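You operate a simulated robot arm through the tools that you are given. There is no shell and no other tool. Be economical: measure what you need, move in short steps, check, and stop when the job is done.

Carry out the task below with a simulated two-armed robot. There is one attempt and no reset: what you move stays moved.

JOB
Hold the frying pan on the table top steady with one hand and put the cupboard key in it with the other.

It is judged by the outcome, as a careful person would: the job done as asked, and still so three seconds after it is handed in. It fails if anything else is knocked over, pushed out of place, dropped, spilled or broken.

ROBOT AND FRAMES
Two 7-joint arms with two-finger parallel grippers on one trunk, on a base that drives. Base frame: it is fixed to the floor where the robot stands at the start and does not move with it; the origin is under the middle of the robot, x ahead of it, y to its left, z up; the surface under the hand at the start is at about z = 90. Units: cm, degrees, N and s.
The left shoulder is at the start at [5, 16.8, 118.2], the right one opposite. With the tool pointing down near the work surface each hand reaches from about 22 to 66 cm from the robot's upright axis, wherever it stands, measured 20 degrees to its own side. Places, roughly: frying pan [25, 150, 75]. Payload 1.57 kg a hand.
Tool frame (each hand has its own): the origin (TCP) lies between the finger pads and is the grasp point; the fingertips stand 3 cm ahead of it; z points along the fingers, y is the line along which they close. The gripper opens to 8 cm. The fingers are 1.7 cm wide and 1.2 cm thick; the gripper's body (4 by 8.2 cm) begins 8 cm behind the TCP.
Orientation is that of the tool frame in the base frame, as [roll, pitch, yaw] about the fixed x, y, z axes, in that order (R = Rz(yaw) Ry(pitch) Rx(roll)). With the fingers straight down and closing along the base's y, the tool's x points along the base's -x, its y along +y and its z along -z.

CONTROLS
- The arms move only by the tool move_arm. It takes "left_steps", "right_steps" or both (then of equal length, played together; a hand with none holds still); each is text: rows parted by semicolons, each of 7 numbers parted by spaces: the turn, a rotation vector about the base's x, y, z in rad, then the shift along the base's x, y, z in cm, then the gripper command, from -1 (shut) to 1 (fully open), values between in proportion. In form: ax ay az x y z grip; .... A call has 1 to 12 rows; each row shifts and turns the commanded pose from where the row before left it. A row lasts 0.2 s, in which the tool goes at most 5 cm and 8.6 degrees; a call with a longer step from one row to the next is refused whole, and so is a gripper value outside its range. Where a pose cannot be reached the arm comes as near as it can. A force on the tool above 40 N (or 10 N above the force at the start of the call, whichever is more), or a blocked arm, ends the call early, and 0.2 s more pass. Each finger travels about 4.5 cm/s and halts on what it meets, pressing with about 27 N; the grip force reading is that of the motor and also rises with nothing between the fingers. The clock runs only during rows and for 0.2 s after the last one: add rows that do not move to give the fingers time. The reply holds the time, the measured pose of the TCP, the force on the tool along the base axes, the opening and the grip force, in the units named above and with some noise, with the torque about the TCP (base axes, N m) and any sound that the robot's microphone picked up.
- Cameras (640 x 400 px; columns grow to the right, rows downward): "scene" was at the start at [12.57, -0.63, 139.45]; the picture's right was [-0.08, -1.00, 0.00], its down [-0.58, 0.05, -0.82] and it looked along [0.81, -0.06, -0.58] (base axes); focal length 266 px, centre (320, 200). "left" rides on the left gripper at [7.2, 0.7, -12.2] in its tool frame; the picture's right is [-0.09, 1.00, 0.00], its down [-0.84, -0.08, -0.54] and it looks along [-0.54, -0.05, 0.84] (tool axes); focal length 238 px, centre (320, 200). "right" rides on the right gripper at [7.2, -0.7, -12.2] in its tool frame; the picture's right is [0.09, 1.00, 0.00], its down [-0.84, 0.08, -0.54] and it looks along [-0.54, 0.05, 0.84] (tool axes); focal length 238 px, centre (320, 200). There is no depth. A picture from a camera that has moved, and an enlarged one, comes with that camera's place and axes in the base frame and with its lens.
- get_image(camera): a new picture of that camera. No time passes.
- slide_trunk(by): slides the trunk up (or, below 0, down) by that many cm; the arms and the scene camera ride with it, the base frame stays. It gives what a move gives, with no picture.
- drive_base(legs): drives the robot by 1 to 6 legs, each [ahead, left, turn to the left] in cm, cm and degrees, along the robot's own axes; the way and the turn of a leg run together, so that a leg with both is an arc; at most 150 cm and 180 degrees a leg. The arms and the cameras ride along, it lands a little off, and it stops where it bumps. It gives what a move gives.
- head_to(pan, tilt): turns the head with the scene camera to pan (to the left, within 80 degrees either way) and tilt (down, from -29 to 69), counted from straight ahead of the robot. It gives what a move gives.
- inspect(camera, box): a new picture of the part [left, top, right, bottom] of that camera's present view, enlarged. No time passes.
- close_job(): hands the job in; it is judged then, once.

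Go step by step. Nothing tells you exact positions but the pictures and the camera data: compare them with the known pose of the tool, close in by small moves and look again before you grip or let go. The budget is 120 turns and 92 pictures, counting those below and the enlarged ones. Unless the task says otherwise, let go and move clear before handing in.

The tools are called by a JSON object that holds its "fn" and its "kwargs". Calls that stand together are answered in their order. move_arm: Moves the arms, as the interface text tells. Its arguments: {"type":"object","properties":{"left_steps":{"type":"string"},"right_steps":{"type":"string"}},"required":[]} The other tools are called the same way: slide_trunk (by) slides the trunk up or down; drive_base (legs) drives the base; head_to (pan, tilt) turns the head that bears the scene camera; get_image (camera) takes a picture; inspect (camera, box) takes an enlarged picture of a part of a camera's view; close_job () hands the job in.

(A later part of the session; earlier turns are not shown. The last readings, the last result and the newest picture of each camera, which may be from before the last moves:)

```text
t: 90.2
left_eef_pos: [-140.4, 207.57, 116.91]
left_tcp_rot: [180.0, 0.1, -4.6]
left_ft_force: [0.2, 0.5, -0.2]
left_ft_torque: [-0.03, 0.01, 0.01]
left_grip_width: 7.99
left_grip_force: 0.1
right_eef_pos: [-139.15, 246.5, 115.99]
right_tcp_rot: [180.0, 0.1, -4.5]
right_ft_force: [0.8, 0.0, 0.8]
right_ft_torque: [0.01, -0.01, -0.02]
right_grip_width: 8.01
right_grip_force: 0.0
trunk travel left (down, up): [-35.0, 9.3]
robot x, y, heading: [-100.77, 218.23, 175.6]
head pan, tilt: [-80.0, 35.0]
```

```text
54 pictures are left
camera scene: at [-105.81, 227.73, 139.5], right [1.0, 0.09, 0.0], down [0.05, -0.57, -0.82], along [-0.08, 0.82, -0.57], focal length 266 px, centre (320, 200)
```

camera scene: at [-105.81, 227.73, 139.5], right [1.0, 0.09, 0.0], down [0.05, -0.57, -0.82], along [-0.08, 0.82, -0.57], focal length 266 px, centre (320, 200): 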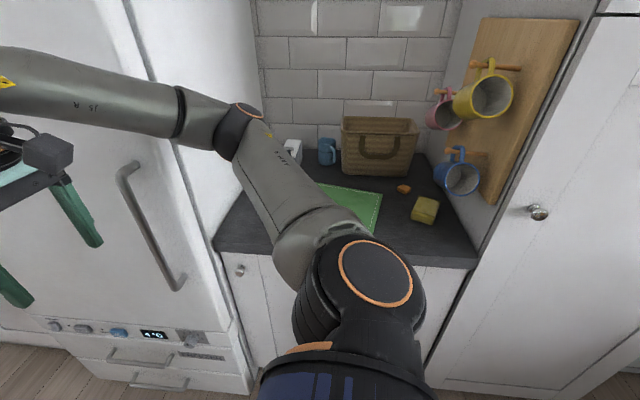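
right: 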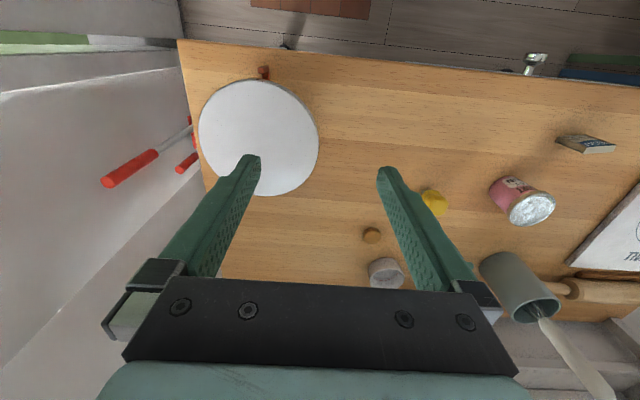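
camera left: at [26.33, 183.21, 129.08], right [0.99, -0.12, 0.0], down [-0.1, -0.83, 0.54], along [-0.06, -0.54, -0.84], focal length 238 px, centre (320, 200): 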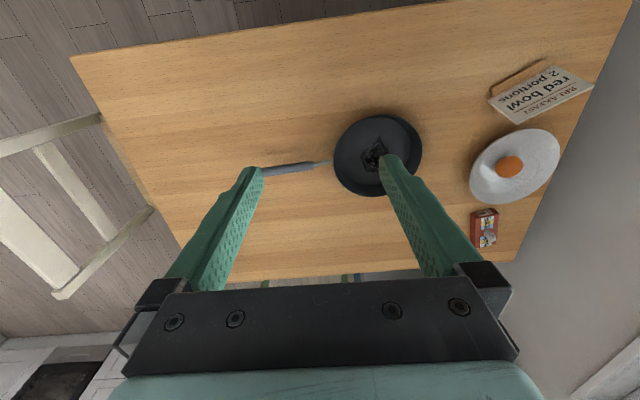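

Nothing there. I back along towards the grey dresser to view its shelves and desk.

{"fn": "drive_base", "kwargs": {"legs": [[0, 0, 4], [-105, 0, 0], [0, 0, -60]]}}

{"fn": "head_to", "kwargs": {"pan": -50, "tilt": 30}}

{"fn": "get_image", "kwargs": {"camera": "scene"}}

{"fn": "head_to", "kwargs": {"pan": -10, "tilt": 30}}

{"fn": "get_image", "kwargs": {"camera": "scene"}}

```text
t: 98.7
left_eef_pos: [-27.28, 244.15, 116.8]
left_tcp_rot: [179.9, 0.1, -61.0]
left_ft_force: [-0.2, -0.3, 1.8]
left_ft_torque: [-0.01, -0.01, 0.0]
left_grip_width: 7.99
left_grip_force: 0.1
right_eef_pos: [5.95, 264.49, 116.02]
right_tcp_rot: [179.9, 0.1, -61.0]
right_ft_force: [-0.1, -0.4, 0.4]
right_ft_torque: [-0.02, 0.03, -0.02]
right_grip_width: 8.0
right_grip_force: 0.0
trunk travel left (down, up): [-35.0, 9.3]
robot x, y, heading: [3.96, 217.51, 119.1]
head pan, tilt: [-80.0, 35.0]
```

```text
t: 99.7
left_eef_pos: [-27.21, 244.21, 116.85]
left_tcp_rot: [180.0, 0.1, -61.0]
left_ft_force: [0.3, -0.1, 0.0]
left_ft_torque: [0.0, 0.02, -0.05]
left_grip_width: 8.0
left_grip_force: 0.0
right_eef_pos: [5.95, 264.54, 115.96]
right_tcp_rot: [180.0, 0.1, -60.8]
right_ft_force: [0.3, -0.6, -0.3]
right_ft_torque: [-0.05, 0.01, 0.0]
right_grip_width: 7.99
right_grip_force: 0.1
trunk travel left (down, up): [-35.0, 9.3]
robot x, y, heading: [3.93, 217.11, 119.2]
head pan, tilt: [-50.0, 30.0]
```

```text
53 pictures are left
camera scene: at [4.94, 229.14, 140.28], right [0.93, -0.36, 0.0], down [-0.18, -0.47, -0.87], along [0.31, 0.81, -0.5], focal length 266 px, centre (320, 200)
```

scene: 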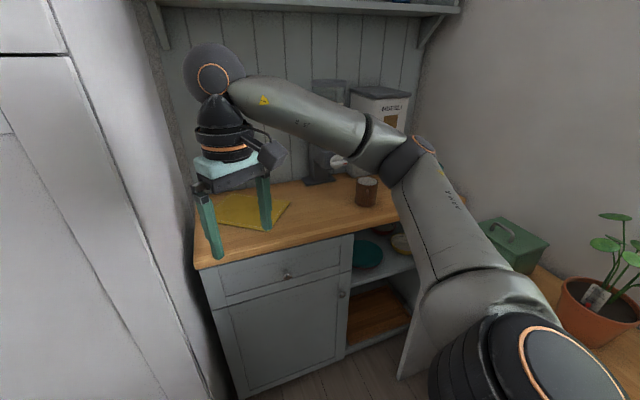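

```text
t: 100.8
left_eef_pos: [-27.16, 244.14, 116.85]
left_tcp_rot: [179.9, 0.1, -61.1]
left_ft_force: [-0.6, 0.1, -0.4]
left_ft_torque: [0.0, 0.02, -0.01]
left_grip_width: 7.97
left_grip_force: 0.1
right_eef_pos: [6.1, 264.43, 115.97]
right_tcp_rot: [-180.0, 0.1, -60.9]
right_ft_force: [0.4, -0.2, -0.8]
right_ft_torque: [0.01, 0.0, 0.0]
right_grip_width: 7.99
right_grip_force: 0.0
trunk travel left (down, up): [-35.0, 9.3]
robot x, y, heading: [4.17, 217.17, 119.0]
head pan, tilt: [-10.0, 30.0]
```

```text
52 pictures are left
camera scene: at [-1.25, 229.25, 140.28], right [0.95, 0.32, 0.0], down [0.16, -0.47, -0.87], along [-0.28, 0.82, -0.5], focal length 266 px, centre (320, 200)
```

scene: 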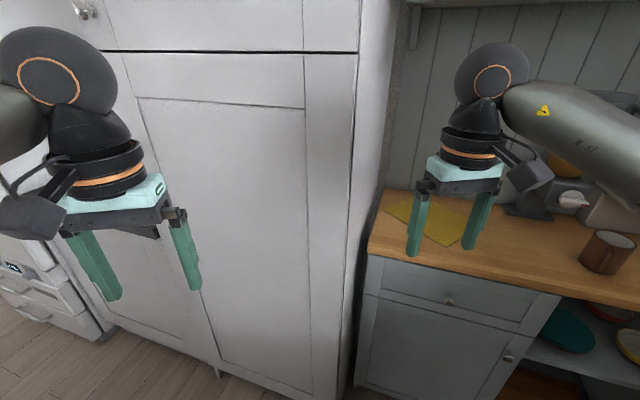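

No key at the dresser. Two small things hung under the window shelf by the bench deserve a closer look, so I go back there.

{"fn": "drive_base", "kwargs": {"legs": [[0, 0, 61], [102, 0, 0], [0, 0, 90], [165, 0, 0], [0, 0, 90], [78, 0, 0]]}}

{"fn": "head_to", "kwargs": {"pan": -10, "tilt": 20}}

{"fn": "get_image", "kwargs": {"camera": "scene"}}

```text
refused: 165 is not a number from -150 to 150
```

```text
t: 101.5
left_eef_pos: [-27.22, 244.12, 116.99]
left_tcp_rot: [-179.9, 0.1, -61.0]
left_ft_force: [1.0, -0.2, -0.6]
left_ft_torque: [0.03, 0.0, 0.03]
left_grip_width: 8.0
left_grip_force: 0.1
right_eef_pos: [5.94, 264.54, 116.05]
right_tcp_rot: [-180.0, 0.2, -61.0]
right_ft_force: [0.7, -0.4, 0.6]
right_ft_torque: [0.01, 0.01, -0.02]
right_grip_width: 8.01
right_grip_force: 0.0
trunk travel left (down, up): [-35.0, 9.3]
robot x, y, heading: [3.97, 217.18, 118.8]
head pan, tilt: [-10.0, 20.0]
```

```text
51 pictures are left
camera scene: at [-1.34, 229.5, 141.88], right [0.95, 0.33, 0.0], down [0.11, -0.32, -0.94], along [-0.31, 0.89, -0.34], focal length 266 px, centre (320, 200)
```

scene: 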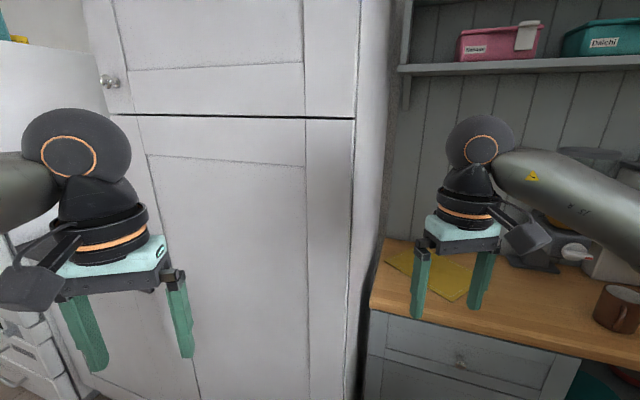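

A leg was too long; I split it.

{"fn": "drive_base", "kwargs": {"legs": [[0, 0, 61], [102, 0, 0], [0, 0, 90], [140, 0, 0], [25, 0, 0]]}}

{"fn": "drive_base", "kwargs": {"legs": [[0, 0, 90], [70, 0, 0]]}}

{"fn": "head_to", "kwargs": {"pan": -10, "tilt": 20}}

{"fn": "get_image", "kwargs": {"camera": "scene"}}

```text
t: 121.2
left_eef_pos: [-79.49, 12.72, 116.85]
left_tcp_rot: [180.0, 0.1, 91.4]
left_ft_force: [-0.2, -0.6, -0.3]
left_ft_torque: [0.05, -0.01, 0.0]
left_grip_width: 8.01
left_grip_force: 0.0
right_eef_pos: [-118.36, 10.1, 115.95]
right_tcp_rot: [-180.0, 0.1, 91.4]
right_ft_force: [1.0, -0.6, 0.0]
right_ft_torque: [0.02, 0.01, -0.02]
right_grip_width: 8.0
right_grip_force: 0.0
trunk travel left (down, up): [-35.0, 9.3]
robot x, y, heading: [-94.46, 51.11, -88.4]
head pan, tilt: [-10.0, 20.0]
```

```text
t: 128.9
left_eef_pos: [12.77, 68.42, 116.88]
left_tcp_rot: [-179.9, 0.2, -178.4]
left_ft_force: [0.2, 0.2, -0.6]
left_ft_torque: [0.02, 0.01, 0.03]
left_grip_width: 8.0
left_grip_force: 0.1
right_eef_pos: [15.51, 29.68, 115.95]
right_tcp_rot: [-180.0, 0.1, -178.3]
right_ft_force: [0.6, 0.0, 0.3]
right_ft_torque: [-0.01, 0.01, 0.02]
right_grip_width: 8.0
right_grip_force: 0.0
trunk travel left (down, up): [-35.0, 9.3]
robot x, y, heading: [-25.75, 52.89, 1.7]
head pan, tilt: [-10.0, 20.0]
```

```text
t: 129.5
left_eef_pos: [12.71, 68.43, 116.98]
left_tcp_rot: [-180.0, 0.1, -178.3]
left_ft_force: [-0.5, -0.6, 1.3]
left_ft_torque: [-0.02, -0.03, 0.0]
left_grip_width: 8.03
left_grip_force: 0.0
right_eef_pos: [15.44, 29.57, 115.92]
right_tcp_rot: [-180.0, 0.2, -178.3]
right_ft_force: [0.7, 0.3, 0.2]
right_ft_torque: [0.0, -0.02, 0.01]
right_grip_width: 7.99
right_grip_force: 0.1
trunk travel left (down, up): [-35.0, 9.3]
robot x, y, heading: [-25.54, 52.84, 1.5]
head pan, tilt: [-10.0, 20.0]
```

```text
50 pictures are left
camera scene: at [-12.55, 52.05, 141.88], right [-0.15, -0.99, 0.0], down [-0.34, 0.05, -0.94], along [0.93, -0.14, -0.34], focal length 266 px, centre (320, 200)
```

scene: 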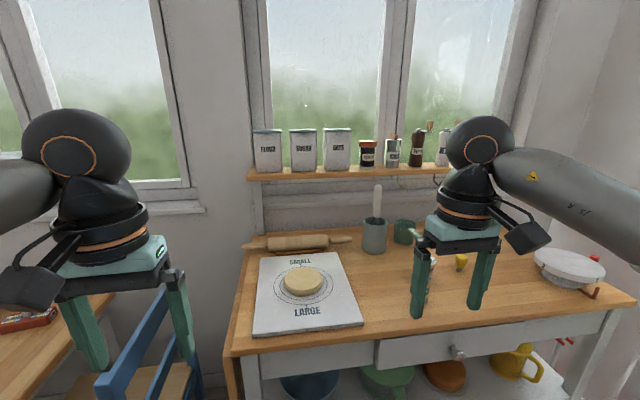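

{"fn": "inspect", "kwargs": {"camera": "scene", "box": [240, 130, 440, 250]}}

{"fn": "inspect", "kwargs": {"camera": "scene", "box": [400, 200, 640, 400]}}

```text
3.20 times, centred on (340, 190) of scene
camera zoom: at [-12.55, 52.05, 141.88], right [-0.15, -0.99, 0.0], down [-0.34, 0.05, -0.94], along [0.93, -0.14, -0.34], focal length 852 px, centre (256, 232)
```

zoom: 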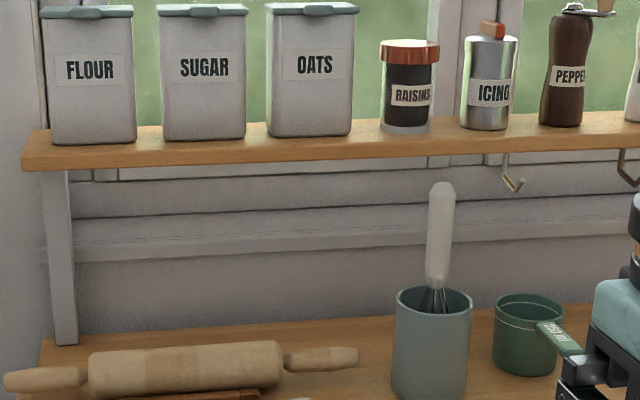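

```text
2.00 times, centred on (520, 300) of scene
camera zoom: at [-12.55, 52.05, 141.88], right [-0.15, -0.99, 0.0], down [-0.34, 0.05, -0.94], along [0.93, -0.14, -0.34], focal length 532 px, centre (-80, 0)
```

zoom: 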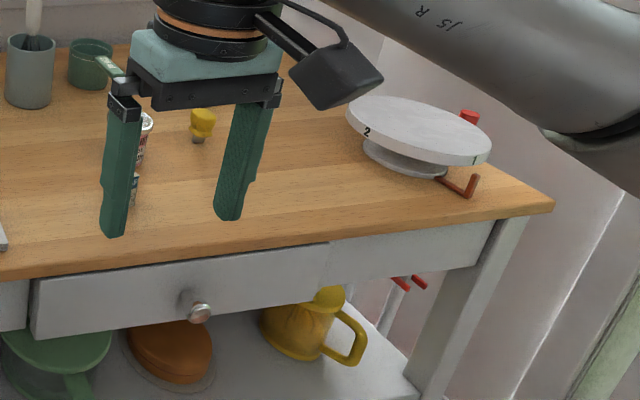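

The hooks are empty. The small yellow object with a grey foot on the bench could be a key with a yellow head, so I return to the start spot to look closely.

{"fn": "drive_base", "kwargs": {"legs": [[0, -50, -1.5], [22, 0, 0]]}}

{"fn": "head_to", "kwargs": {"pan": -5, "tilt": 40}}

{"fn": "get_image", "kwargs": {"camera": "scene"}}

{"fn": "get_image", "kwargs": {"camera": "right"}}

```text
t: 135.7
left_eef_pos: [35.49, 16.65, 116.9]
left_tcp_rot: [179.9, 0.1, 179.7]
left_ft_force: [1.0, 0.8, -0.4]
left_ft_torque: [0.0, -0.01, -0.02]
left_grip_width: 7.99
left_grip_force: 0.0
right_eef_pos: [37.09, -22.31, 116.02]
right_tcp_rot: [179.9, 0.2, 180.0]
right_ft_force: [-0.4, 0.4, -0.3]
right_ft_torque: [-0.01, 0.02, -0.03]
right_grip_width: 7.97
right_grip_force: 0.0
trunk travel left (down, up): [-35.0, 9.3]
robot x, y, heading: [-3.51, 2.81, -0.1]
head pan, tilt: [-10.0, 20.0]
```

```text
t: 136.5
left_eef_pos: [35.38, 16.6, 116.92]
left_tcp_rot: [179.9, 0.1, 179.8]
left_ft_force: [0.2, -1.2, -0.9]
left_ft_torque: [-0.01, -0.01, 0.01]
left_grip_width: 8.03
left_grip_force: 0.2
right_eef_pos: [37.01, -22.26, 116.07]
right_tcp_rot: [180.0, 0.2, 179.9]
right_ft_force: [-0.8, 0.8, -0.6]
right_ft_torque: [0.0, 0.02, 0.02]
right_grip_width: 8.01
right_grip_force: 0.0
trunk travel left (down, up): [-35.0, 9.3]
robot x, y, heading: [-3.01, 2.68, -0.2]
head pan, tilt: [-5.0, 40.0]
```

```text
47 pictures are left
camera scene: at [8.95, 1.98, 138.75], right [-0.09, -1.0, 0.0], down [-0.64, 0.06, -0.77], along [0.76, -0.07, -0.64], focal length 266 px, centre (320, 200)
```

scene: 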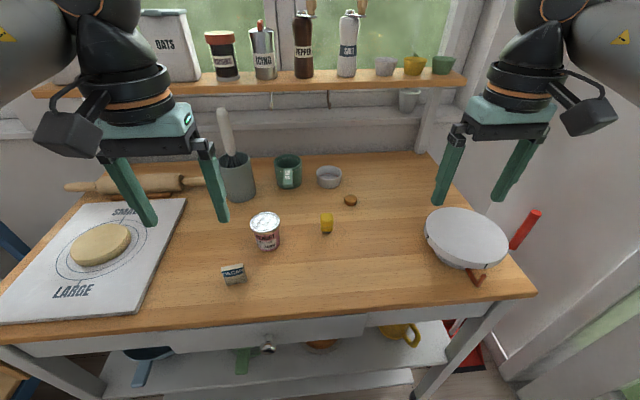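

```text
46 pictures are left
camera right: at [29.83, -22.81, 128.18], right [-0.09, 1.0, 0.0], down [0.84, 0.08, 0.54], along [0.54, 0.05, -0.84], focal length 238 px, centre (320, 200)
```

right: 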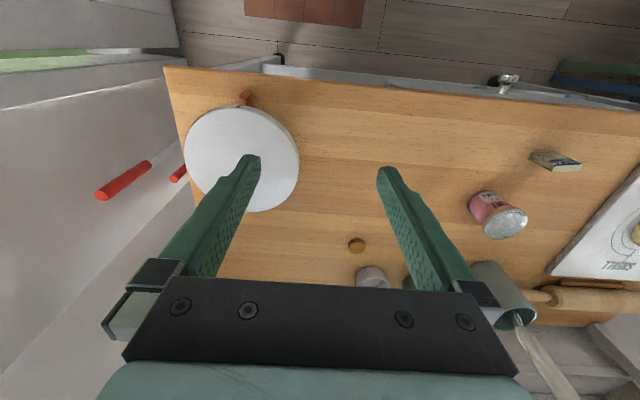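

{"fn": "inspect", "kwargs": {"camera": "scene", "box": [295, 180, 375, 250]}}

{"fn": "inspect", "kwargs": {"camera": "scene", "box": [200, 190, 300, 290]}}

{"fn": "inspect", "kwargs": {"camera": "scene", "box": [260, 40, 470, 200]}}

{"fn": "inspect", "kwargs": {"camera": "scene", "box": [100, 310, 500, 400]}}

```text
5.71 times, centred on (335, 215) of scene
camera zoom: at [8.95, 1.98, 138.75], right [-0.09, -1.0, 0.0], down [-0.64, 0.06, -0.77], along [0.76, -0.07, -0.64], focal length 1521 px, centre (234, 114)
```

zoom: 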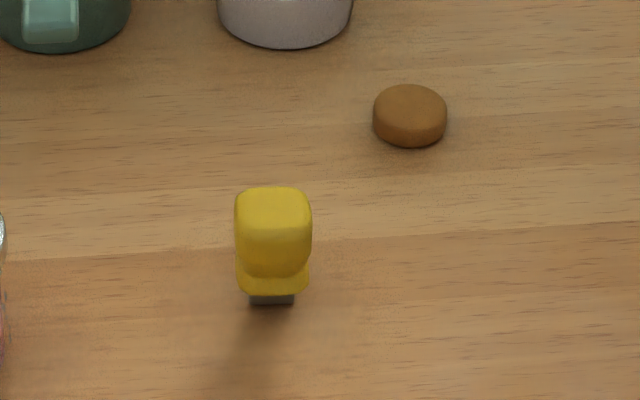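

```text
4.00 times, centred on (250, 240) of scene
camera zoom: at [8.95, 1.98, 138.75], right [-0.09, -1.0, 0.0], down [-0.64, 0.06, -0.77], along [0.76, -0.07, -0.64], focal length 1065 px, centre (600, 40)
```

zoom: 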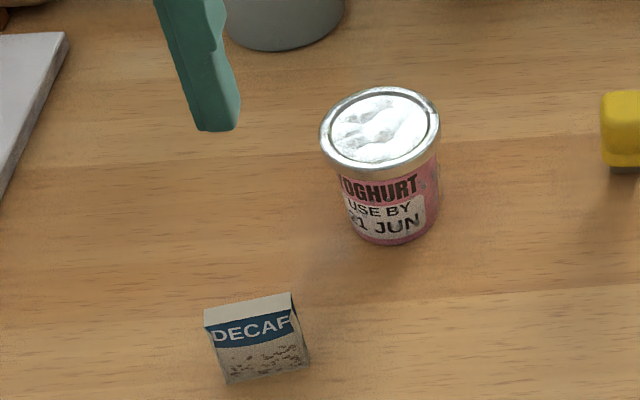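

```text
2.50 times, centred on (365, 120) of scene
camera zoom: at [8.95, 1.98, 138.75], right [-0.09, -1.0, 0.0], down [-0.64, 0.06, -0.77], along [0.76, -0.07, -0.64], focal length 665 px, centre (208, 400)
```

zoom: 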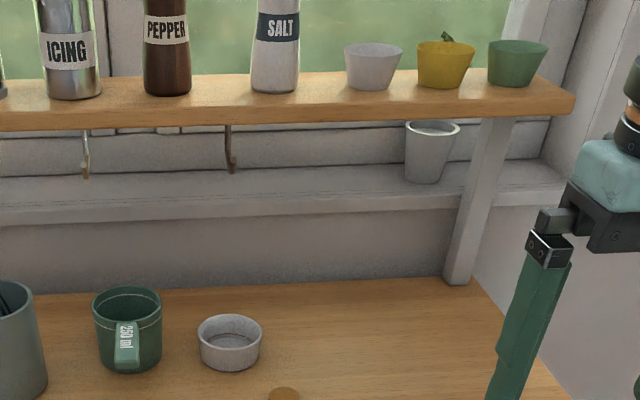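

```text
1.60 times, centred on (300, 355) of scene
camera zoom: at [8.95, 1.98, 138.75], right [-0.09, -1.0, 0.0], down [-0.64, 0.06, -0.77], along [0.76, -0.07, -0.64], focal length 426 px, centre (352, -48)
```

zoom: 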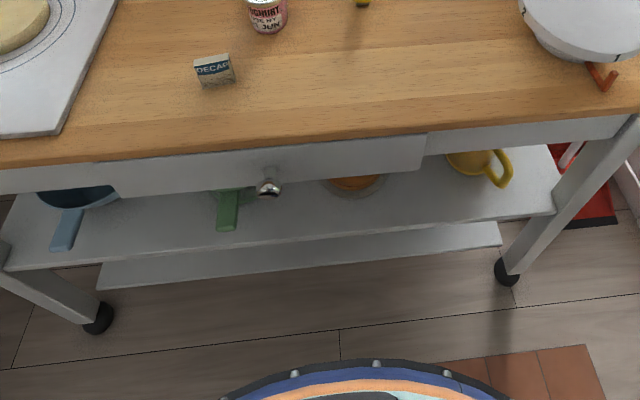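

The yellow object is not clearly a key. I shift the right hand aside to see it with the wrist camera.

{"fn": "move_arm", "kwargs": {"right_steps": "0 0 0 0 -4 0 1;0 0 0 0 -4 0 1;0 0 0 0 -4 0 1"}}

{"fn": "get_image", "kwargs": {"camera": "right"}}

{"fn": "inspect", "kwargs": {"camera": "right", "box": [420, 160, 540, 260]}}

```text
t: 137.3
left_eef_pos: [35.35, 16.69, 116.89]
left_tcp_rot: [180.0, 0.2, 179.8]
left_ft_force: [1.1, 0.3, 0.0]
left_ft_torque: [-0.01, 0.0, 0.0]
left_grip_width: 8.0
left_grip_force: 0.1
right_eef_pos: [36.88, -34.26, 115.89]
right_tcp_rot: [180.0, 0.1, 179.9]
right_ft_force: [-0.8, 0.5, -0.8]
right_ft_torque: [0.03, 0.01, 0.01]
right_grip_width: 7.98
right_grip_force: 0.1
trunk travel left (down, up): [-35.0, 9.3]
robot x, y, heading: [-3.31, 2.51, 0.0]
head pan, tilt: [-5.0, 40.0]
```

```text
41 pictures are left
camera right: at [29.78, -34.75, 128.09], right [-0.09, 1.0, 0.0], down [0.84, 0.08, 0.54], along [0.54, 0.05, -0.84], focal length 238 px, centre (320, 200)
```

right: 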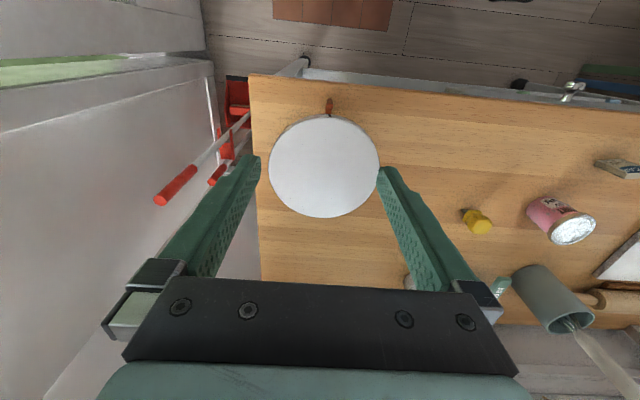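

```text
4.00 times, centred on (480, 210) of right
camera zoom: at [29.78, -34.75, 128.09], right [-0.09, 1.0, 0.0], down [0.84, 0.08, 0.54], along [0.54, 0.05, -0.84], focal length 953 px, centre (-320, 160)
```

zoom: 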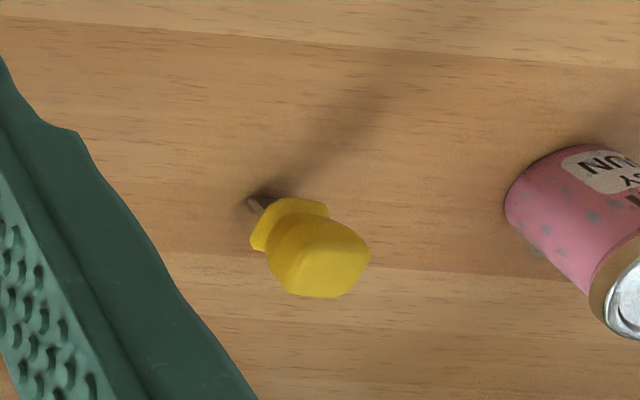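

It has a yellow rubbery head and a thin grey blade going to the bench: very likely a key. I bring the right hand nearer, with the left moved aside, to look between the fingers.

{"fn": "move_arm", "kwargs": {"left_steps": "0 0 0 0 3 0 1;0 0 0 0 3 0 1;0 0 0 0 3 0 1;0 0 0 0 0 0 1;0 0 0 0 0 0 1;0 0 0 0 0 0 1;0 0 0 0 0 0 1;0 0 0 0 0 0 1;0 0 0 0 0 0 1;0 0 0 0 0 0 1", "right_steps": "0 0 0 0 4 0 1;0 0 0 0 4 0 1;0 0 0 1 4 0 1;0 0 0 1 4 0 1;0 0 0 1 4 0 1;0 0 0 1 4 0 1;0 0 0 1 4 0 1;0 0 0 1 2 -4 1;0 0 0 1 0 -4 1;0 0 0 0 0 -4 1"}}

{"fn": "inspect", "kwargs": {"camera": "right", "box": [260, 160, 380, 260]}}

```text
t: 139.5
left_eef_pos: [35.4, 25.69, 116.95]
left_tcp_rot: [179.9, 0.0, 179.7]
left_ft_force: [-0.3, -0.6, 0.0]
left_ft_torque: [0.03, 0.0, 0.02]
left_grip_width: 8.01
left_grip_force: 0.0
right_eef_pos: [44.11, -4.22, 103.95]
right_tcp_rot: [179.9, 0.2, 179.9]
right_ft_force: [-0.7, -0.2, -0.2]
right_ft_torque: [-0.01, -0.01, 0.03]
right_grip_width: 8.01
right_grip_force: 0.0
trunk travel left (down, up): [-35.0, 9.3]
robot x, y, heading: [-3.36, 2.62, -0.0]
head pan, tilt: [-5.0, 40.0]
```

```text
4.00 times, centred on (320, 210) of right
camera zoom: at [36.94, -4.7, 116.08], right [-0.09, 1.0, 0.0], down [0.84, 0.08, 0.54], along [0.54, 0.05, -0.84], focal length 953 px, centre (320, 160)
```

zoom: 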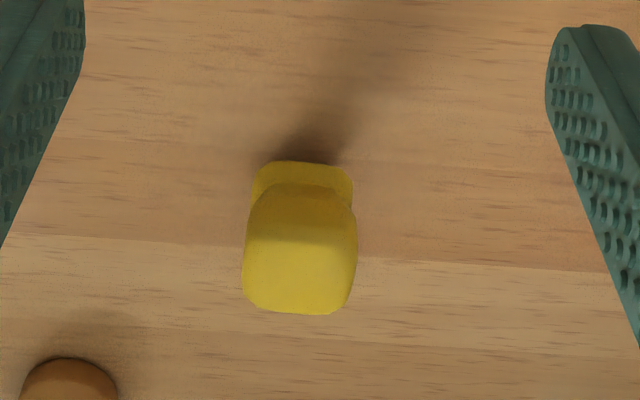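

Not decisive from above. I tilt the right hand to see it side-on at low height.

{"fn": "move_arm", "kwargs": {"right_steps": "0 -0.145 0 -1 0 0 1;0 -0.145 0 -1 0 0 1;0 -0.145 0 -1 0 -1 1;0 -0.145 0 -1 0 -1 1;0 -0.145 0 0 0 -1 1;0 -0.145 0 0 0 -1 1;0 0 0 0 0 0 1"}}

{"fn": "get_image", "kwargs": {"camera": "right"}}

```text
t: 141.1
left_eef_pos: [35.36, 25.58, 117.08]
left_tcp_rot: [179.9, 0.1, 179.9]
left_ft_force: [0.2, -0.5, -0.3]
left_ft_torque: [-0.03, -0.01, 0.01]
left_grip_width: 8.02
left_grip_force: 0.1
right_eef_pos: [39.94, -4.18, 100.07]
right_tcp_rot: [179.7, 50.1, 179.8]
right_ft_force: [0.1, 0.2, 0.3]
right_ft_torque: [0.02, 0.05, 0.01]
right_grip_width: 7.97
right_grip_force: 0.0
trunk travel left (down, up): [-35.0, 9.3]
robot x, y, heading: [-3.39, 2.46, -0.3]
head pan, tilt: [-5.0, 40.0]
```

```text
38 pictures are left
camera right: at [25.98, -4.74, 102.34], right [-0.06, 1.0, -0.07], down [0.12, 0.07, 0.99], along [0.99, 0.05, -0.13], focal length 238 px, centre (320, 200)
```

right: 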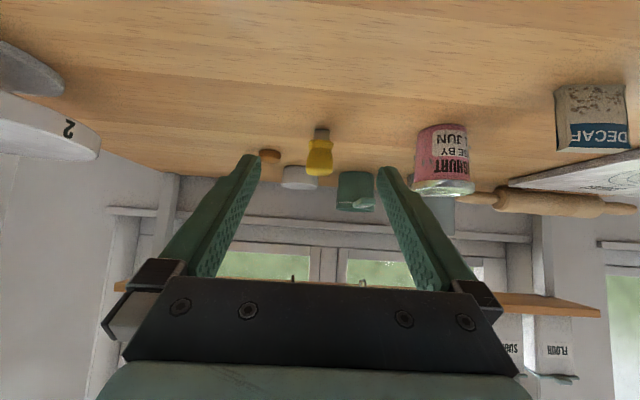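

{"fn": "inspect", "kwargs": {"camera": "right", "box": [280, 110, 360, 190]}}

```text
5.00 times, centred on (320, 150) of right
camera zoom: at [25.98, -4.74, 102.34], right [-0.06, 1.0, -0.07], down [0.12, 0.07, 0.99], along [0.99, 0.05, -0.13], focal length 1192 px, centre (320, 450)
```

zoom: 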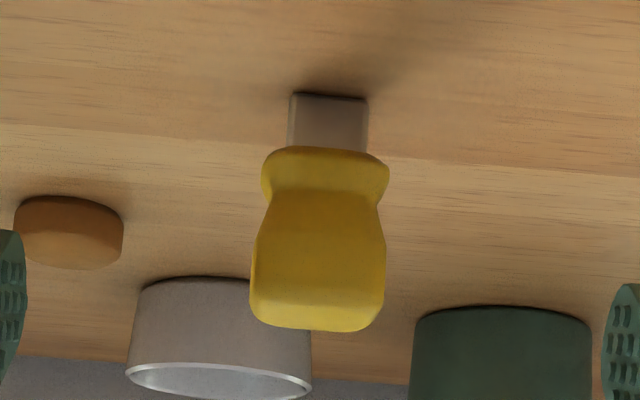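

It looks like a short handle with a flat blade standing in the bench, not clearly a key. Before deciding I'll check the sink counter, where I noticed a small metal thing, so I raise the hand and drive over.

{"fn": "move_arm", "kwargs": {"right_steps": "0 0.145 0 0 0 2 1;0 0.145 0 0 0 2 1;0 0.145 0 0 0 2 1;0 0.145 0 0 0 2 1;0 0.145 0 0 -3 2 1;0 0.145 0 0 -4 2 1;0 0 0 0 -4 2 1;0 0 0 0 -4 2 1;0 0 0 0 -4 0 1"}}

{"fn": "drive_base", "kwargs": {"legs": [[-22, 0, 0], [0, 55, 0], [0, 0, 90], [0, 0, 90], [140, 0, 0], [60, 0, 0]]}}

{"fn": "head_to", "kwargs": {"pan": 0, "tilt": 25}}

{"fn": "get_image", "kwargs": {"camera": "scene"}}

```text
t: 143.1
left_eef_pos: [35.36, 25.6, 116.99]
left_tcp_rot: [-180.0, 0.2, 179.8]
left_ft_force: [-0.6, -0.5, 0.2]
left_ft_torque: [-0.02, -0.01, 0.03]
left_grip_width: 7.99
left_grip_force: 0.0
right_eef_pos: [39.94, -23.39, 116.13]
right_tcp_rot: [180.0, 0.1, 180.0]
right_ft_force: [-0.3, -1.1, -0.5]
right_ft_torque: [0.02, 0.02, -0.02]
right_grip_width: 8.01
right_grip_force: 0.1
trunk travel left (down, up): [-35.0, 9.3]
robot x, y, heading: [-3.28, 2.59, -0.3]
head pan, tilt: [-5.0, 40.0]
```

```text
t: 166.8
left_eef_pos: [-262.22, 42.7, 116.92]
left_tcp_rot: [-180.0, 0.1, -2.2]
left_ft_force: [0.0, -0.7, -0.2]
left_ft_torque: [0.0, 0.03, 0.03]
left_grip_width: 7.96
left_grip_force: 0.0
right_eef_pos: [-265.1, 91.63, 115.93]
right_tcp_rot: [180.0, 0.1, -2.2]
right_ft_force: [-0.4, -0.1, -0.1]
right_ft_torque: [0.02, 0.01, -0.01]
right_grip_width: 8.01
right_grip_force: 0.1
trunk travel left (down, up): [-35.0, 9.3]
robot x, y, heading: [-222.52, 64.2, 177.4]
head pan, tilt: [-5.0, 40.0]
```

```text
t: 167.6
left_eef_pos: [-262.16, 42.74, 116.84]
left_tcp_rot: [180.0, 0.1, -2.3]
left_ft_force: [-0.9, -0.5, 0.1]
left_ft_torque: [-0.03, 0.03, 0.0]
left_grip_width: 8.01
left_grip_force: 0.0
right_eef_pos: [-265.03, 91.58, 116.12]
right_tcp_rot: [-180.0, 0.1, -2.2]
right_ft_force: [0.3, 0.2, -0.1]
right_ft_torque: [-0.04, -0.02, 0.0]
right_grip_width: 8.0
right_grip_force: 0.1
trunk travel left (down, up): [-35.0, 9.3]
robot x, y, heading: [-222.58, 64.06, 177.9]
head pan, tilt: [0.0, 25.0]
```

```text
36 pictures are left
camera scene: at [-236.06, 64.82, 141.07], right [0.04, 1.0, 0.0], down [0.42, -0.02, -0.91], along [-0.91, 0.04, -0.42], focal length 266 px, centre (320, 200)
```

scene: 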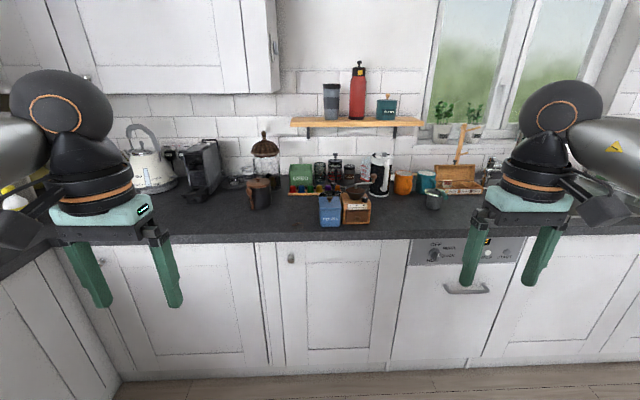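

{"fn": "inspect", "kwargs": {"camera": "scene", "box": [200, 120, 500, 240]}}

{"fn": "drive_base", "kwargs": {"legs": [[0, -80, 0]]}}

{"fn": "get_image", "kwargs": {"camera": "scene"}}

```text
2.13 times, centred on (350, 180) of scene
camera zoom: at [-236.06, 64.82, 141.07], right [0.04, 1.0, 0.0], down [0.42, -0.02, -0.91], along [-0.91, 0.04, -0.42], focal length 568 px, centre (256, 243)
```

zoom: 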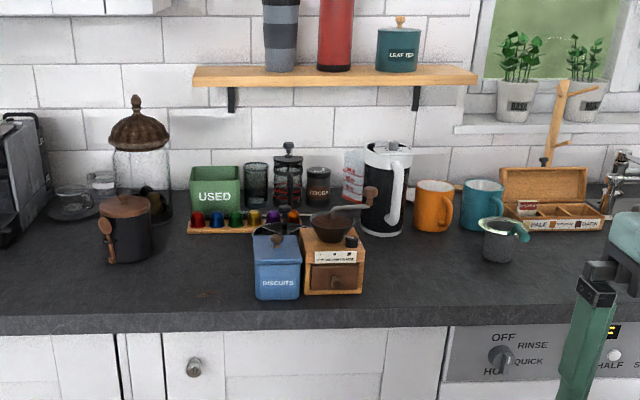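

```text
t: 174.8
left_eef_pos: [-258.98, 121.18, 116.89]
left_tcp_rot: [180.0, 0.1, -2.0]
left_ft_force: [-0.5, 0.6, -0.2]
left_ft_torque: [-0.02, -0.04, -0.02]
left_grip_width: 8.0
left_grip_force: 0.0
right_eef_pos: [-262.22, 170.01, 115.89]
right_tcp_rot: [179.9, 0.1, -2.0]
right_ft_force: [-0.1, 0.2, 0.7]
right_ft_torque: [0.0, 0.03, -0.01]
right_grip_width: 7.98
right_grip_force: 0.0
trunk travel left (down, up): [-35.0, 9.3]
robot x, y, heading: [-220.09, 142.71, 178.1]
head pan, tilt: [0.0, 25.0]
```

```text
34 pictures are left
camera scene: at [-233.16, 143.32, 141.07], right [0.03, 1.0, 0.0], down [0.42, -0.01, -0.91], along [-0.91, 0.03, -0.42], focal length 266 px, centre (320, 200)
```

scene: 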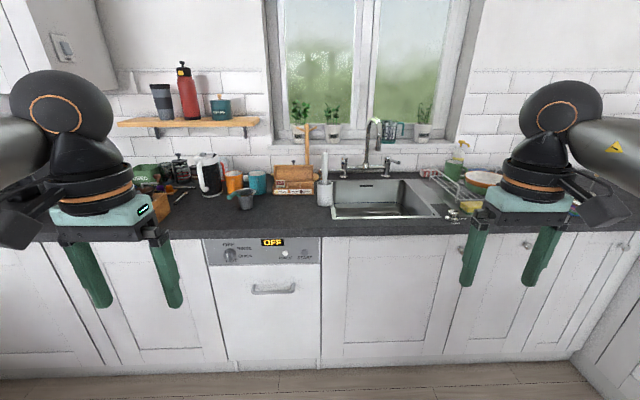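

{"fn": "inspect", "kwargs": {"camera": "scene", "box": [330, 130, 530, 240]}}

{"fn": "inspect", "kwargs": {"camera": "scene", "box": [20, 10, 140, 90]}}

{"fn": "head_to", "kwargs": {"pan": -50, "tilt": 25}}

{"fn": "get_image", "kwargs": {"camera": "scene"}}

```text
3.20 times, centred on (430, 185) of scene
camera zoom: at [-233.16, 143.32, 141.07], right [0.03, 1.0, 0.0], down [0.42, -0.01, -0.91], along [-0.91, 0.03, -0.42], focal length 852 px, centre (-32, 248)
```

zoom: 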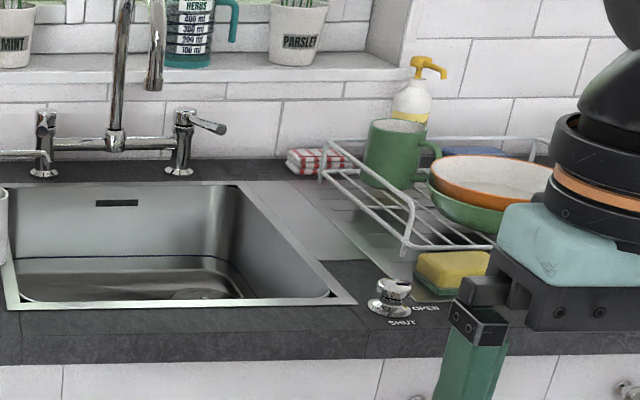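

```text
5.00 times, centred on (80, 50) of scene
camera zoom: at [-233.16, 143.32, 141.07], right [0.03, 1.0, 0.0], down [0.42, -0.01, -0.91], along [-0.91, 0.03, -0.42], focal length 1331 px, centre (1520, 950)
```

zoom: 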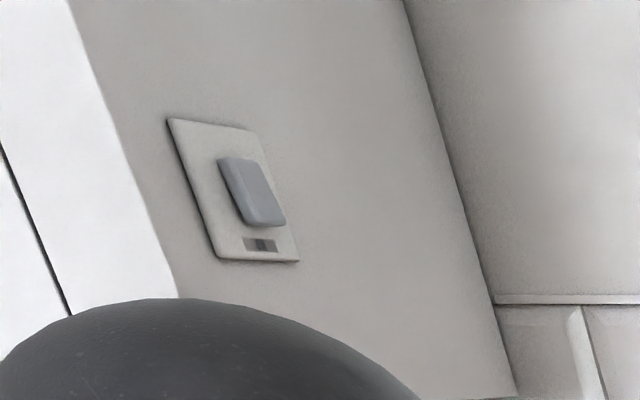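

```text
t: 176.0
left_eef_pos: [-259.08, 121.12, 116.89]
left_tcp_rot: [-179.9, 0.1, -2.0]
left_ft_force: [0.5, -0.1, -0.4]
left_ft_torque: [-0.03, -0.02, 0.01]
left_grip_width: 8.04
left_grip_force: 0.0
right_eef_pos: [-262.23, 170.04, 116.13]
right_tcp_rot: [180.0, 0.1, -1.9]
right_ft_force: [-0.4, -0.2, 0.0]
right_ft_torque: [0.0, -0.01, 0.03]
right_grip_width: 8.0
right_grip_force: 0.1
trunk travel left (down, up): [-35.0, 9.3]
robot x, y, heading: [-219.71, 142.68, 178.2]
head pan, tilt: [-50.0, 25.0]
```

```text
31 pictures are left
camera scene: at [-229.63, 150.25, 141.07], right [0.79, 0.62, 0.0], down [0.26, -0.33, -0.91], along [-0.56, 0.71, -0.42], focal length 266 px, centre (320, 200)
```

scene: 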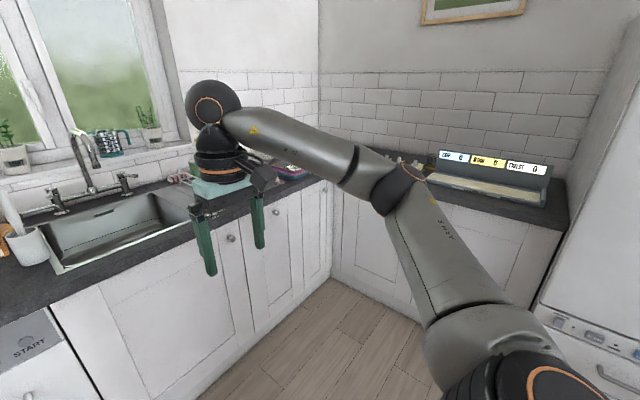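

The metal thing is only a drain knob. I turn to view the corner counter with the small blocks.

{"fn": "drive_base", "kwargs": {"legs": [[0, 0, -75]]}}

{"fn": "head_to", "kwargs": {"pan": 20, "tilt": 20}}

{"fn": "inspect", "kwargs": {"camera": "scene", "box": [160, 100, 480, 300]}}

```text
t: 179.7
left_eef_pos: [-250.67, 175.6, 116.93]
left_tcp_rot: [-180.0, 0.1, -77.4]
left_ft_force: [0.6, 0.1, -1.1]
left_ft_torque: [0.02, -0.02, 0.01]
left_grip_width: 7.99
left_grip_force: 0.1
right_eef_pos: [-204.05, 190.68, 116.12]
right_tcp_rot: [-180.0, 0.2, -77.4]
right_ft_force: [0.4, 0.5, 0.3]
right_ft_torque: [0.01, -0.01, -0.02]
right_grip_width: 7.99
right_grip_force: 0.1
trunk travel left (down, up): [-35.0, 9.3]
robot x, y, heading: [-219.55, 142.87, 102.7]
head pan, tilt: [-50.0, 25.0]
```

```text
t: 181.1
left_eef_pos: [-250.65, 175.43, 116.86]
left_tcp_rot: [179.9, 0.1, -77.3]
left_ft_force: [-0.1, 0.2, 0.2]
left_ft_torque: [-0.02, -0.01, 0.0]
left_grip_width: 8.0
left_grip_force: 0.1
right_eef_pos: [-204.04, 190.69, 116.09]
right_tcp_rot: [180.0, 0.2, -77.4]
right_ft_force: [0.2, 0.3, 0.6]
right_ft_torque: [0.01, 0.0, -0.03]
right_grip_width: 8.0
right_grip_force: 0.1
trunk travel left (down, up): [-35.0, 9.3]
robot x, y, heading: [-219.95, 143.1, 102.5]
head pan, tilt: [20.0, 20.0]
```

```text
2.00 times, centred on (320, 200) of scene
camera zoom: at [-225.83, 154.62, 141.88], right [0.84, 0.54, 0.0], down [0.18, -0.29, -0.94], along [-0.51, 0.79, -0.34], focal length 532 px, centre (320, 200)
```

zoom: 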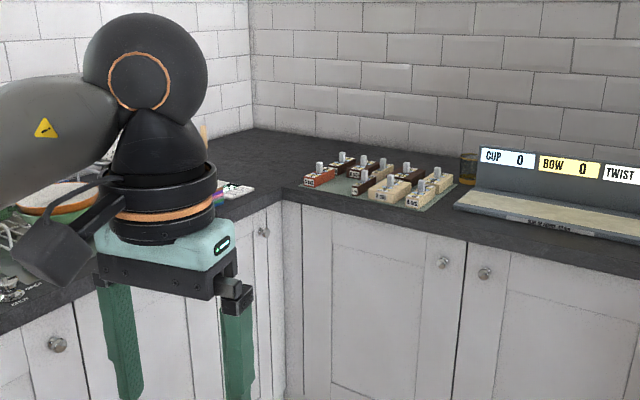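

No key here either. One surface left to see well is the counter with the hob and salt rack; I drive there and face it.

{"fn": "drive_base", "kwargs": {"legs": [[0, 0, -102], [95, 0, 0], [0, -95, 0], [0, 0, -90]]}}

{"fn": "head_to", "kwargs": {"pan": 0, "tilt": 25}}

{"fn": "get_image", "kwargs": {"camera": "scene"}}

{"fn": "head_to", "kwargs": {"pan": 45, "tilt": 25}}

{"fn": "get_image", "kwargs": {"camera": "scene"}}

```text
t: 202.3
left_eef_pos: [-94.6, 14.88, 117.06]
left_tcp_rot: [-179.9, 0.1, 93.9]
left_ft_force: [-0.8, -0.5, -1.5]
left_ft_torque: [-0.01, 0.03, -0.01]
left_grip_width: 7.99
left_grip_force: 0.0
right_eef_pos: [-142.94, 6.77, 116.01]
right_tcp_rot: [-180.0, 0.2, 94.1]
right_ft_force: [0.0, -0.2, 0.4]
right_ft_torque: [0.04, 0.02, -0.01]
right_grip_width: 8.0
right_grip_force: 0.0
trunk travel left (down, up): [-35.0, 9.3]
robot x, y, heading: [-120.03, 51.54, -86.1]
head pan, tilt: [20.0, 20.0]
```

```text
t: 203.2
left_eef_pos: [-94.66, 14.9, 116.83]
left_tcp_rot: [180.0, 0.1, 93.9]
left_ft_force: [0.4, 0.2, -0.2]
left_ft_torque: [0.01, 0.0, 0.02]
left_grip_width: 8.0
left_grip_force: 0.1
right_eef_pos: [-142.95, 6.81, 116.12]
right_tcp_rot: [180.0, 0.2, 94.0]
right_ft_force: [-0.3, 0.5, 0.3]
right_ft_torque: [0.04, 0.0, 0.04]
right_grip_width: 7.96
right_grip_force: 0.1
trunk travel left (down, up): [-35.0, 9.3]
robot x, y, heading: [-119.85, 51.35, -85.9]
head pan, tilt: [0.0, 25.0]
```

```text
29 pictures are left
camera scene: at [-119.52, 38.65, 141.08], right [-1.0, -0.07, 0.0], down [-0.03, 0.42, -0.91], along [0.06, -0.9, -0.42], focal length 266 px, centre (320, 200)
```

scene: 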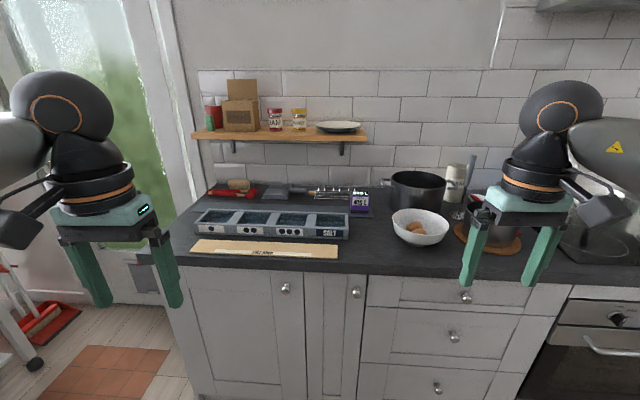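

```text
t: 204.3
left_eef_pos: [-94.66, 14.97, 116.94]
left_tcp_rot: [-180.0, 0.0, 94.0]
left_ft_force: [-0.5, 0.3, -0.1]
left_ft_torque: [-0.03, 0.01, -0.02]
left_grip_width: 8.01
left_grip_force: 0.1
right_eef_pos: [-142.78, 6.93, 116.04]
right_tcp_rot: [-180.0, 0.2, 94.2]
right_ft_force: [-0.7, 0.3, 0.0]
right_ft_torque: [-0.03, 0.0, 0.01]
right_grip_width: 8.02
right_grip_force: 0.2
trunk travel left (down, up): [-35.0, 9.3]
robot x, y, heading: [-120.0, 51.72, -86.0]
head pan, tilt: [45.0, 25.0]
```

```text
28 pictures are left
camera scene: at [-113.21, 41.8, 141.07], right [-0.66, -0.75, 0.0], down [-0.32, 0.28, -0.91], along [0.68, -0.59, -0.42], focal length 266 px, centre (320, 200)
```

scene: 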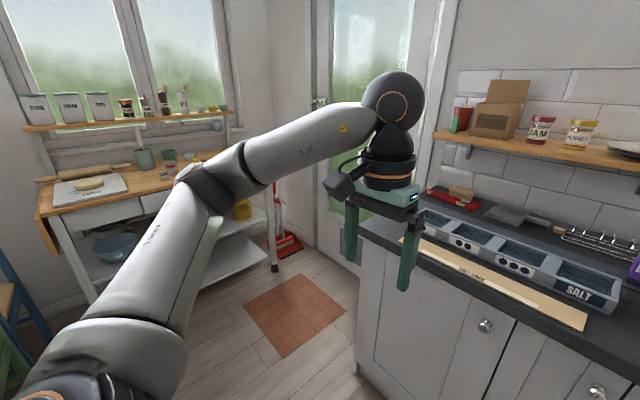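

Having seen every surface, the yellow-headed object with a grey blade standing in the bench is the only thing that can be the key. I drive back to the bench to take it with the left hand.

{"fn": "drive_base", "kwargs": {"legs": [[0, 0, 86], [95, 0, 0], [0, -57, 0], [24, 0, 0]]}}

{"fn": "head_to", "kwargs": {"pan": 0, "tilt": 45}}

{"fn": "get_image", "kwargs": {"camera": "scene"}}

```text
t: 219.3
left_eef_pos: [37.65, 15.55, 116.88]
left_tcp_rot: [180.0, 0.2, 179.0]
left_ft_force: [-0.2, 0.6, -0.8]
left_ft_torque: [-0.02, 0.02, -0.01]
left_grip_width: 7.98
left_grip_force: 0.0
right_eef_pos: [41.51, -33.38, 116.05]
right_tcp_rot: [-180.0, 0.0, 179.0]
right_ft_force: [0.7, -0.1, 0.0]
right_ft_torque: [0.04, 0.05, 0.01]
right_grip_width: 8.0
right_grip_force: 0.3
trunk travel left (down, up): [-35.0, 9.3]
robot x, y, heading: [-1.53, -6.87, -0.8]
head pan, tilt: [45.0, 25.0]
```

```text
t: 220.4
left_eef_pos: [37.58, 15.43, 116.97]
left_tcp_rot: [-179.9, 0.1, 178.9]
left_ft_force: [-0.6, -0.5, -0.4]
left_ft_torque: [0.02, 0.01, -0.02]
left_grip_width: 7.98
left_grip_force: 0.1
right_eef_pos: [41.44, -33.35, 116.04]
right_tcp_rot: [-180.0, 0.2, 179.1]
right_ft_force: [0.1, 0.7, 0.1]
right_ft_torque: [-0.01, -0.02, 0.04]
right_grip_width: 7.98
right_grip_force: 0.0
trunk travel left (down, up): [-35.0, 9.3]
robot x, y, heading: [-1.69, -7.18, -0.9]
head pan, tilt: [0.0, 45.0]
```

```text
27 pictures are left
camera scene: at [10.5, -7.02, 138.02], right [-0.02, -1.0, 0.0], down [-0.71, 0.01, -0.71], along [0.71, -0.01, -0.71], focal length 266 px, centre (320, 200)
```

scene: 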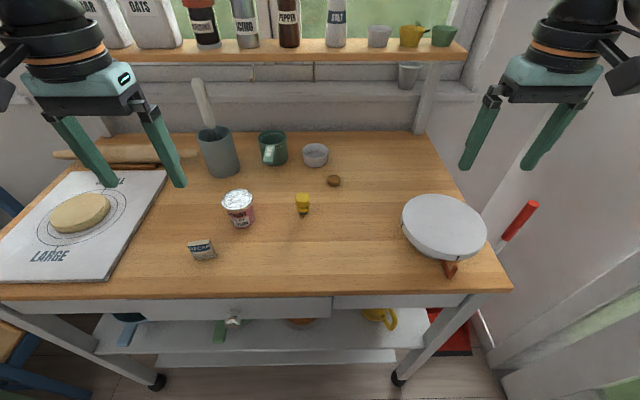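

Key foot is near [53.5, -3.2]. I bring the open left hand above it and check.

{"fn": "move_arm", "kwargs": {"left_steps": "0 0 0 3.1 -3.7 0 1;0 0 0 3.1 -3.7 0 0.8;0 0 0 3.2 -3.7 0 0.8;0 0 0 3.2 -3.7 0 0.7;0 0 0 3.2 -3.7 0 0.7;0 0 0 0 0 -4 0.7;0 0 0 0 0 -4 0.7;0 0 0 0 0 0 0.7"}}

{"fn": "get_image", "kwargs": {"camera": "left"}}

{"fn": "get_image", "kwargs": {"camera": "scene"}}

```text
t: 222.2
left_eef_pos: [53.24, -2.97, 108.82]
left_tcp_rot: [-179.9, 0.2, 179.0]
left_ft_force: [0.5, -0.6, 0.8]
left_ft_torque: [0.03, -0.02, 0.02]
left_grip_width: 6.8
left_grip_force: 0.1
right_eef_pos: [41.45, -33.35, 116.11]
right_tcp_rot: [-180.0, 0.1, 179.1]
right_ft_force: [0.1, -0.4, -0.3]
right_ft_torque: [0.03, 0.03, -0.01]
right_grip_width: 7.99
right_grip_force: 0.0
trunk travel left (down, up): [-35.0, 9.3]
robot x, y, heading: [-1.45, -6.78, -1.0]
head pan, tilt: [0.0, 45.0]
```

```text
26 pictures are left
camera left: at [46.0, -2.09, 121.05], right [0.11, 0.99, 0.0], down [0.83, -0.09, 0.54], along [0.54, -0.06, -0.84], focal length 238 px, centre (320, 200)
```

left: 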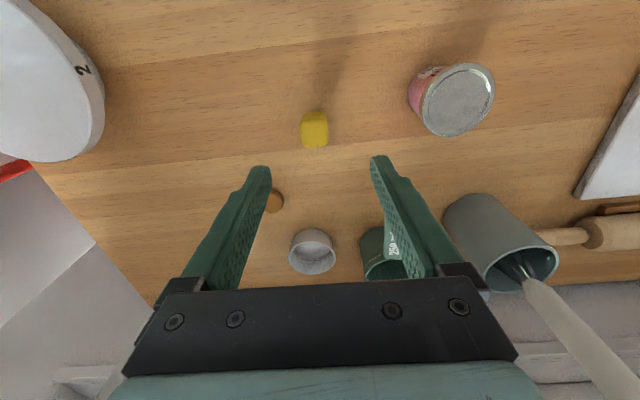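

```text
25 pictures are left
camera scene: at [10.49, -7.01, 138.02], right [-0.02, -1.0, 0.0], down [-0.71, 0.01, -0.71], along [0.71, -0.01, -0.71], focal length 266 px, centre (320, 200)
```

scene: 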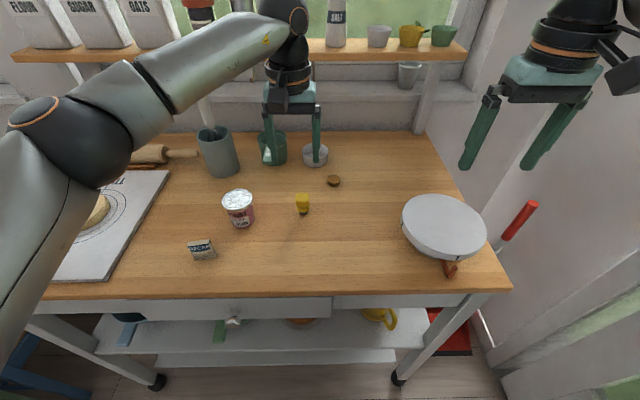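

Hand is nearly over it; head centre about [53, -3.4, 95.5]. I lower around the head.

{"fn": "move_arm", "kwargs": {"left_steps": "0 0 0 -0.2 -0.5 -3 0.7;0 0 0 0 0 -4 0.7;0 0 0 0 0 -4 0.7;0 0 0 0 0 -2.6 0.7;0 0 0 0 0 0 0.7"}}

{"fn": "inspect", "kwargs": {"camera": "left", "box": [220, 80, 420, 205]}}

{"fn": "inspect", "kwargs": {"camera": "scene", "box": [250, 130, 350, 230]}}

```text
t: 223.4
left_eef_pos: [53.02, -3.42, 95.24]
left_tcp_rot: [180.0, 0.3, 179.0]
left_ft_force: [-0.2, 0.0, -0.2]
left_ft_torque: [-0.01, 0.04, -0.04]
left_grip_width: 6.82
left_grip_force: 0.0
right_eef_pos: [41.4, -33.46, 116.01]
right_tcp_rot: [179.9, 0.1, 179.1]
right_ft_force: [0.3, -0.1, -0.4]
right_ft_torque: [-0.01, -0.01, 0.01]
right_grip_width: 7.99
right_grip_force: 0.1
trunk travel left (down, up): [-35.0, 9.3]
robot x, y, heading: [-1.17, -7.0, -1.0]
head pan, tilt: [0.0, 45.0]
```

```text
3.20 times, centred on (320, 142) of left
camera zoom: at [45.82, -2.53, 107.46], right [0.11, 0.99, 0.0], down [0.83, -0.09, 0.54], along [0.54, -0.06, -0.84], focal length 763 px, centre (320, 384)
```

zoom: 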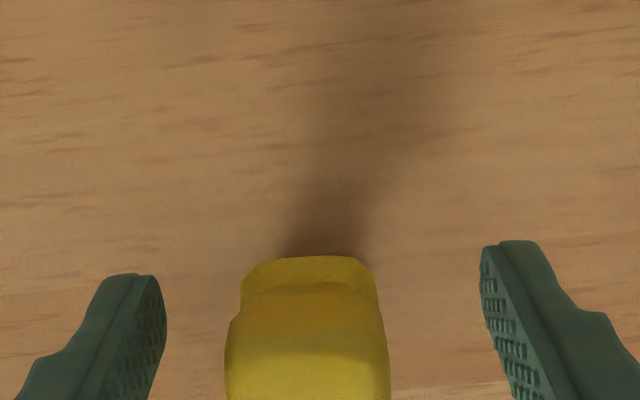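

```text
4.00 times, centred on (300, 180) of scene
camera zoom: at [10.5, -7.03, 138.02], right [-0.02, -1.0, 0.0], down [-0.71, 0.01, -0.71], along [0.71, -0.01, -0.71], focal length 1065 px, centre (400, 280)
```

zoom: 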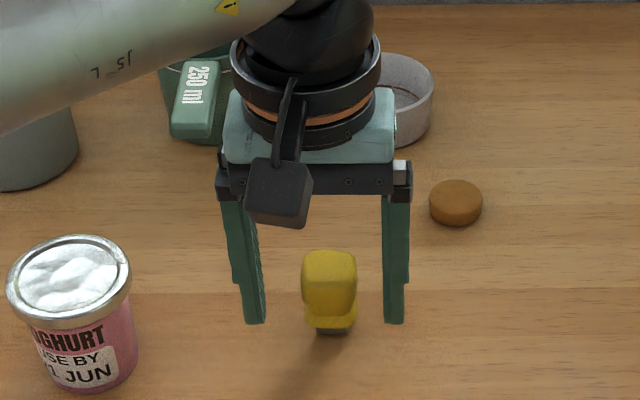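

Fingers straddle the head, slightly off to the side; I correct and close.

{"fn": "move_arm", "kwargs": {"left_steps": "0 0 0 0.2 -0.25 0 0.2;0 0 0 0 0 0 -0.1;0 0 0 0 0 0 -0.3;0 0 0 0 0 0 -0.5;0 0 0 0 0 0 -0.6;0 0 0 0 0 0 -0.6"}}

{"fn": "inspect", "kwargs": {"camera": "scene", "box": [250, 130, 350, 230]}}

```text
t: 224.8
left_eef_pos: [53.27, -3.72, 95.3]
left_tcp_rot: [-180.0, 0.1, 179.0]
left_ft_force: [0.8, 0.1, 0.3]
left_ft_torque: [0.0, -0.02, -0.01]
left_grip_width: 2.91
left_grip_force: 27.1
right_eef_pos: [41.47, -33.27, 116.19]
right_tcp_rot: [-180.0, 0.3, 179.2]
right_ft_force: [-0.1, 0.2, 0.2]
right_ft_torque: [-0.03, 0.01, -0.04]
right_grip_width: 7.99
right_grip_force: 0.0
trunk travel left (down, up): [-35.0, 9.3]
robot x, y, heading: [-1.6, -6.6, -1.0]
head pan, tilt: [0.0, 45.0]
```

```text
4.00 times, centred on (300, 180) of scene
camera zoom: at [10.51, -7.03, 138.02], right [-0.02, -1.0, 0.0], down [-0.71, 0.01, -0.71], along [0.71, -0.01, -0.71], focal length 1065 px, centre (400, 280)
```

zoom: 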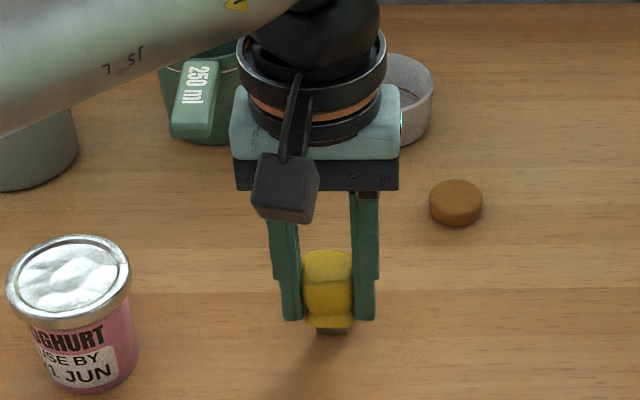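

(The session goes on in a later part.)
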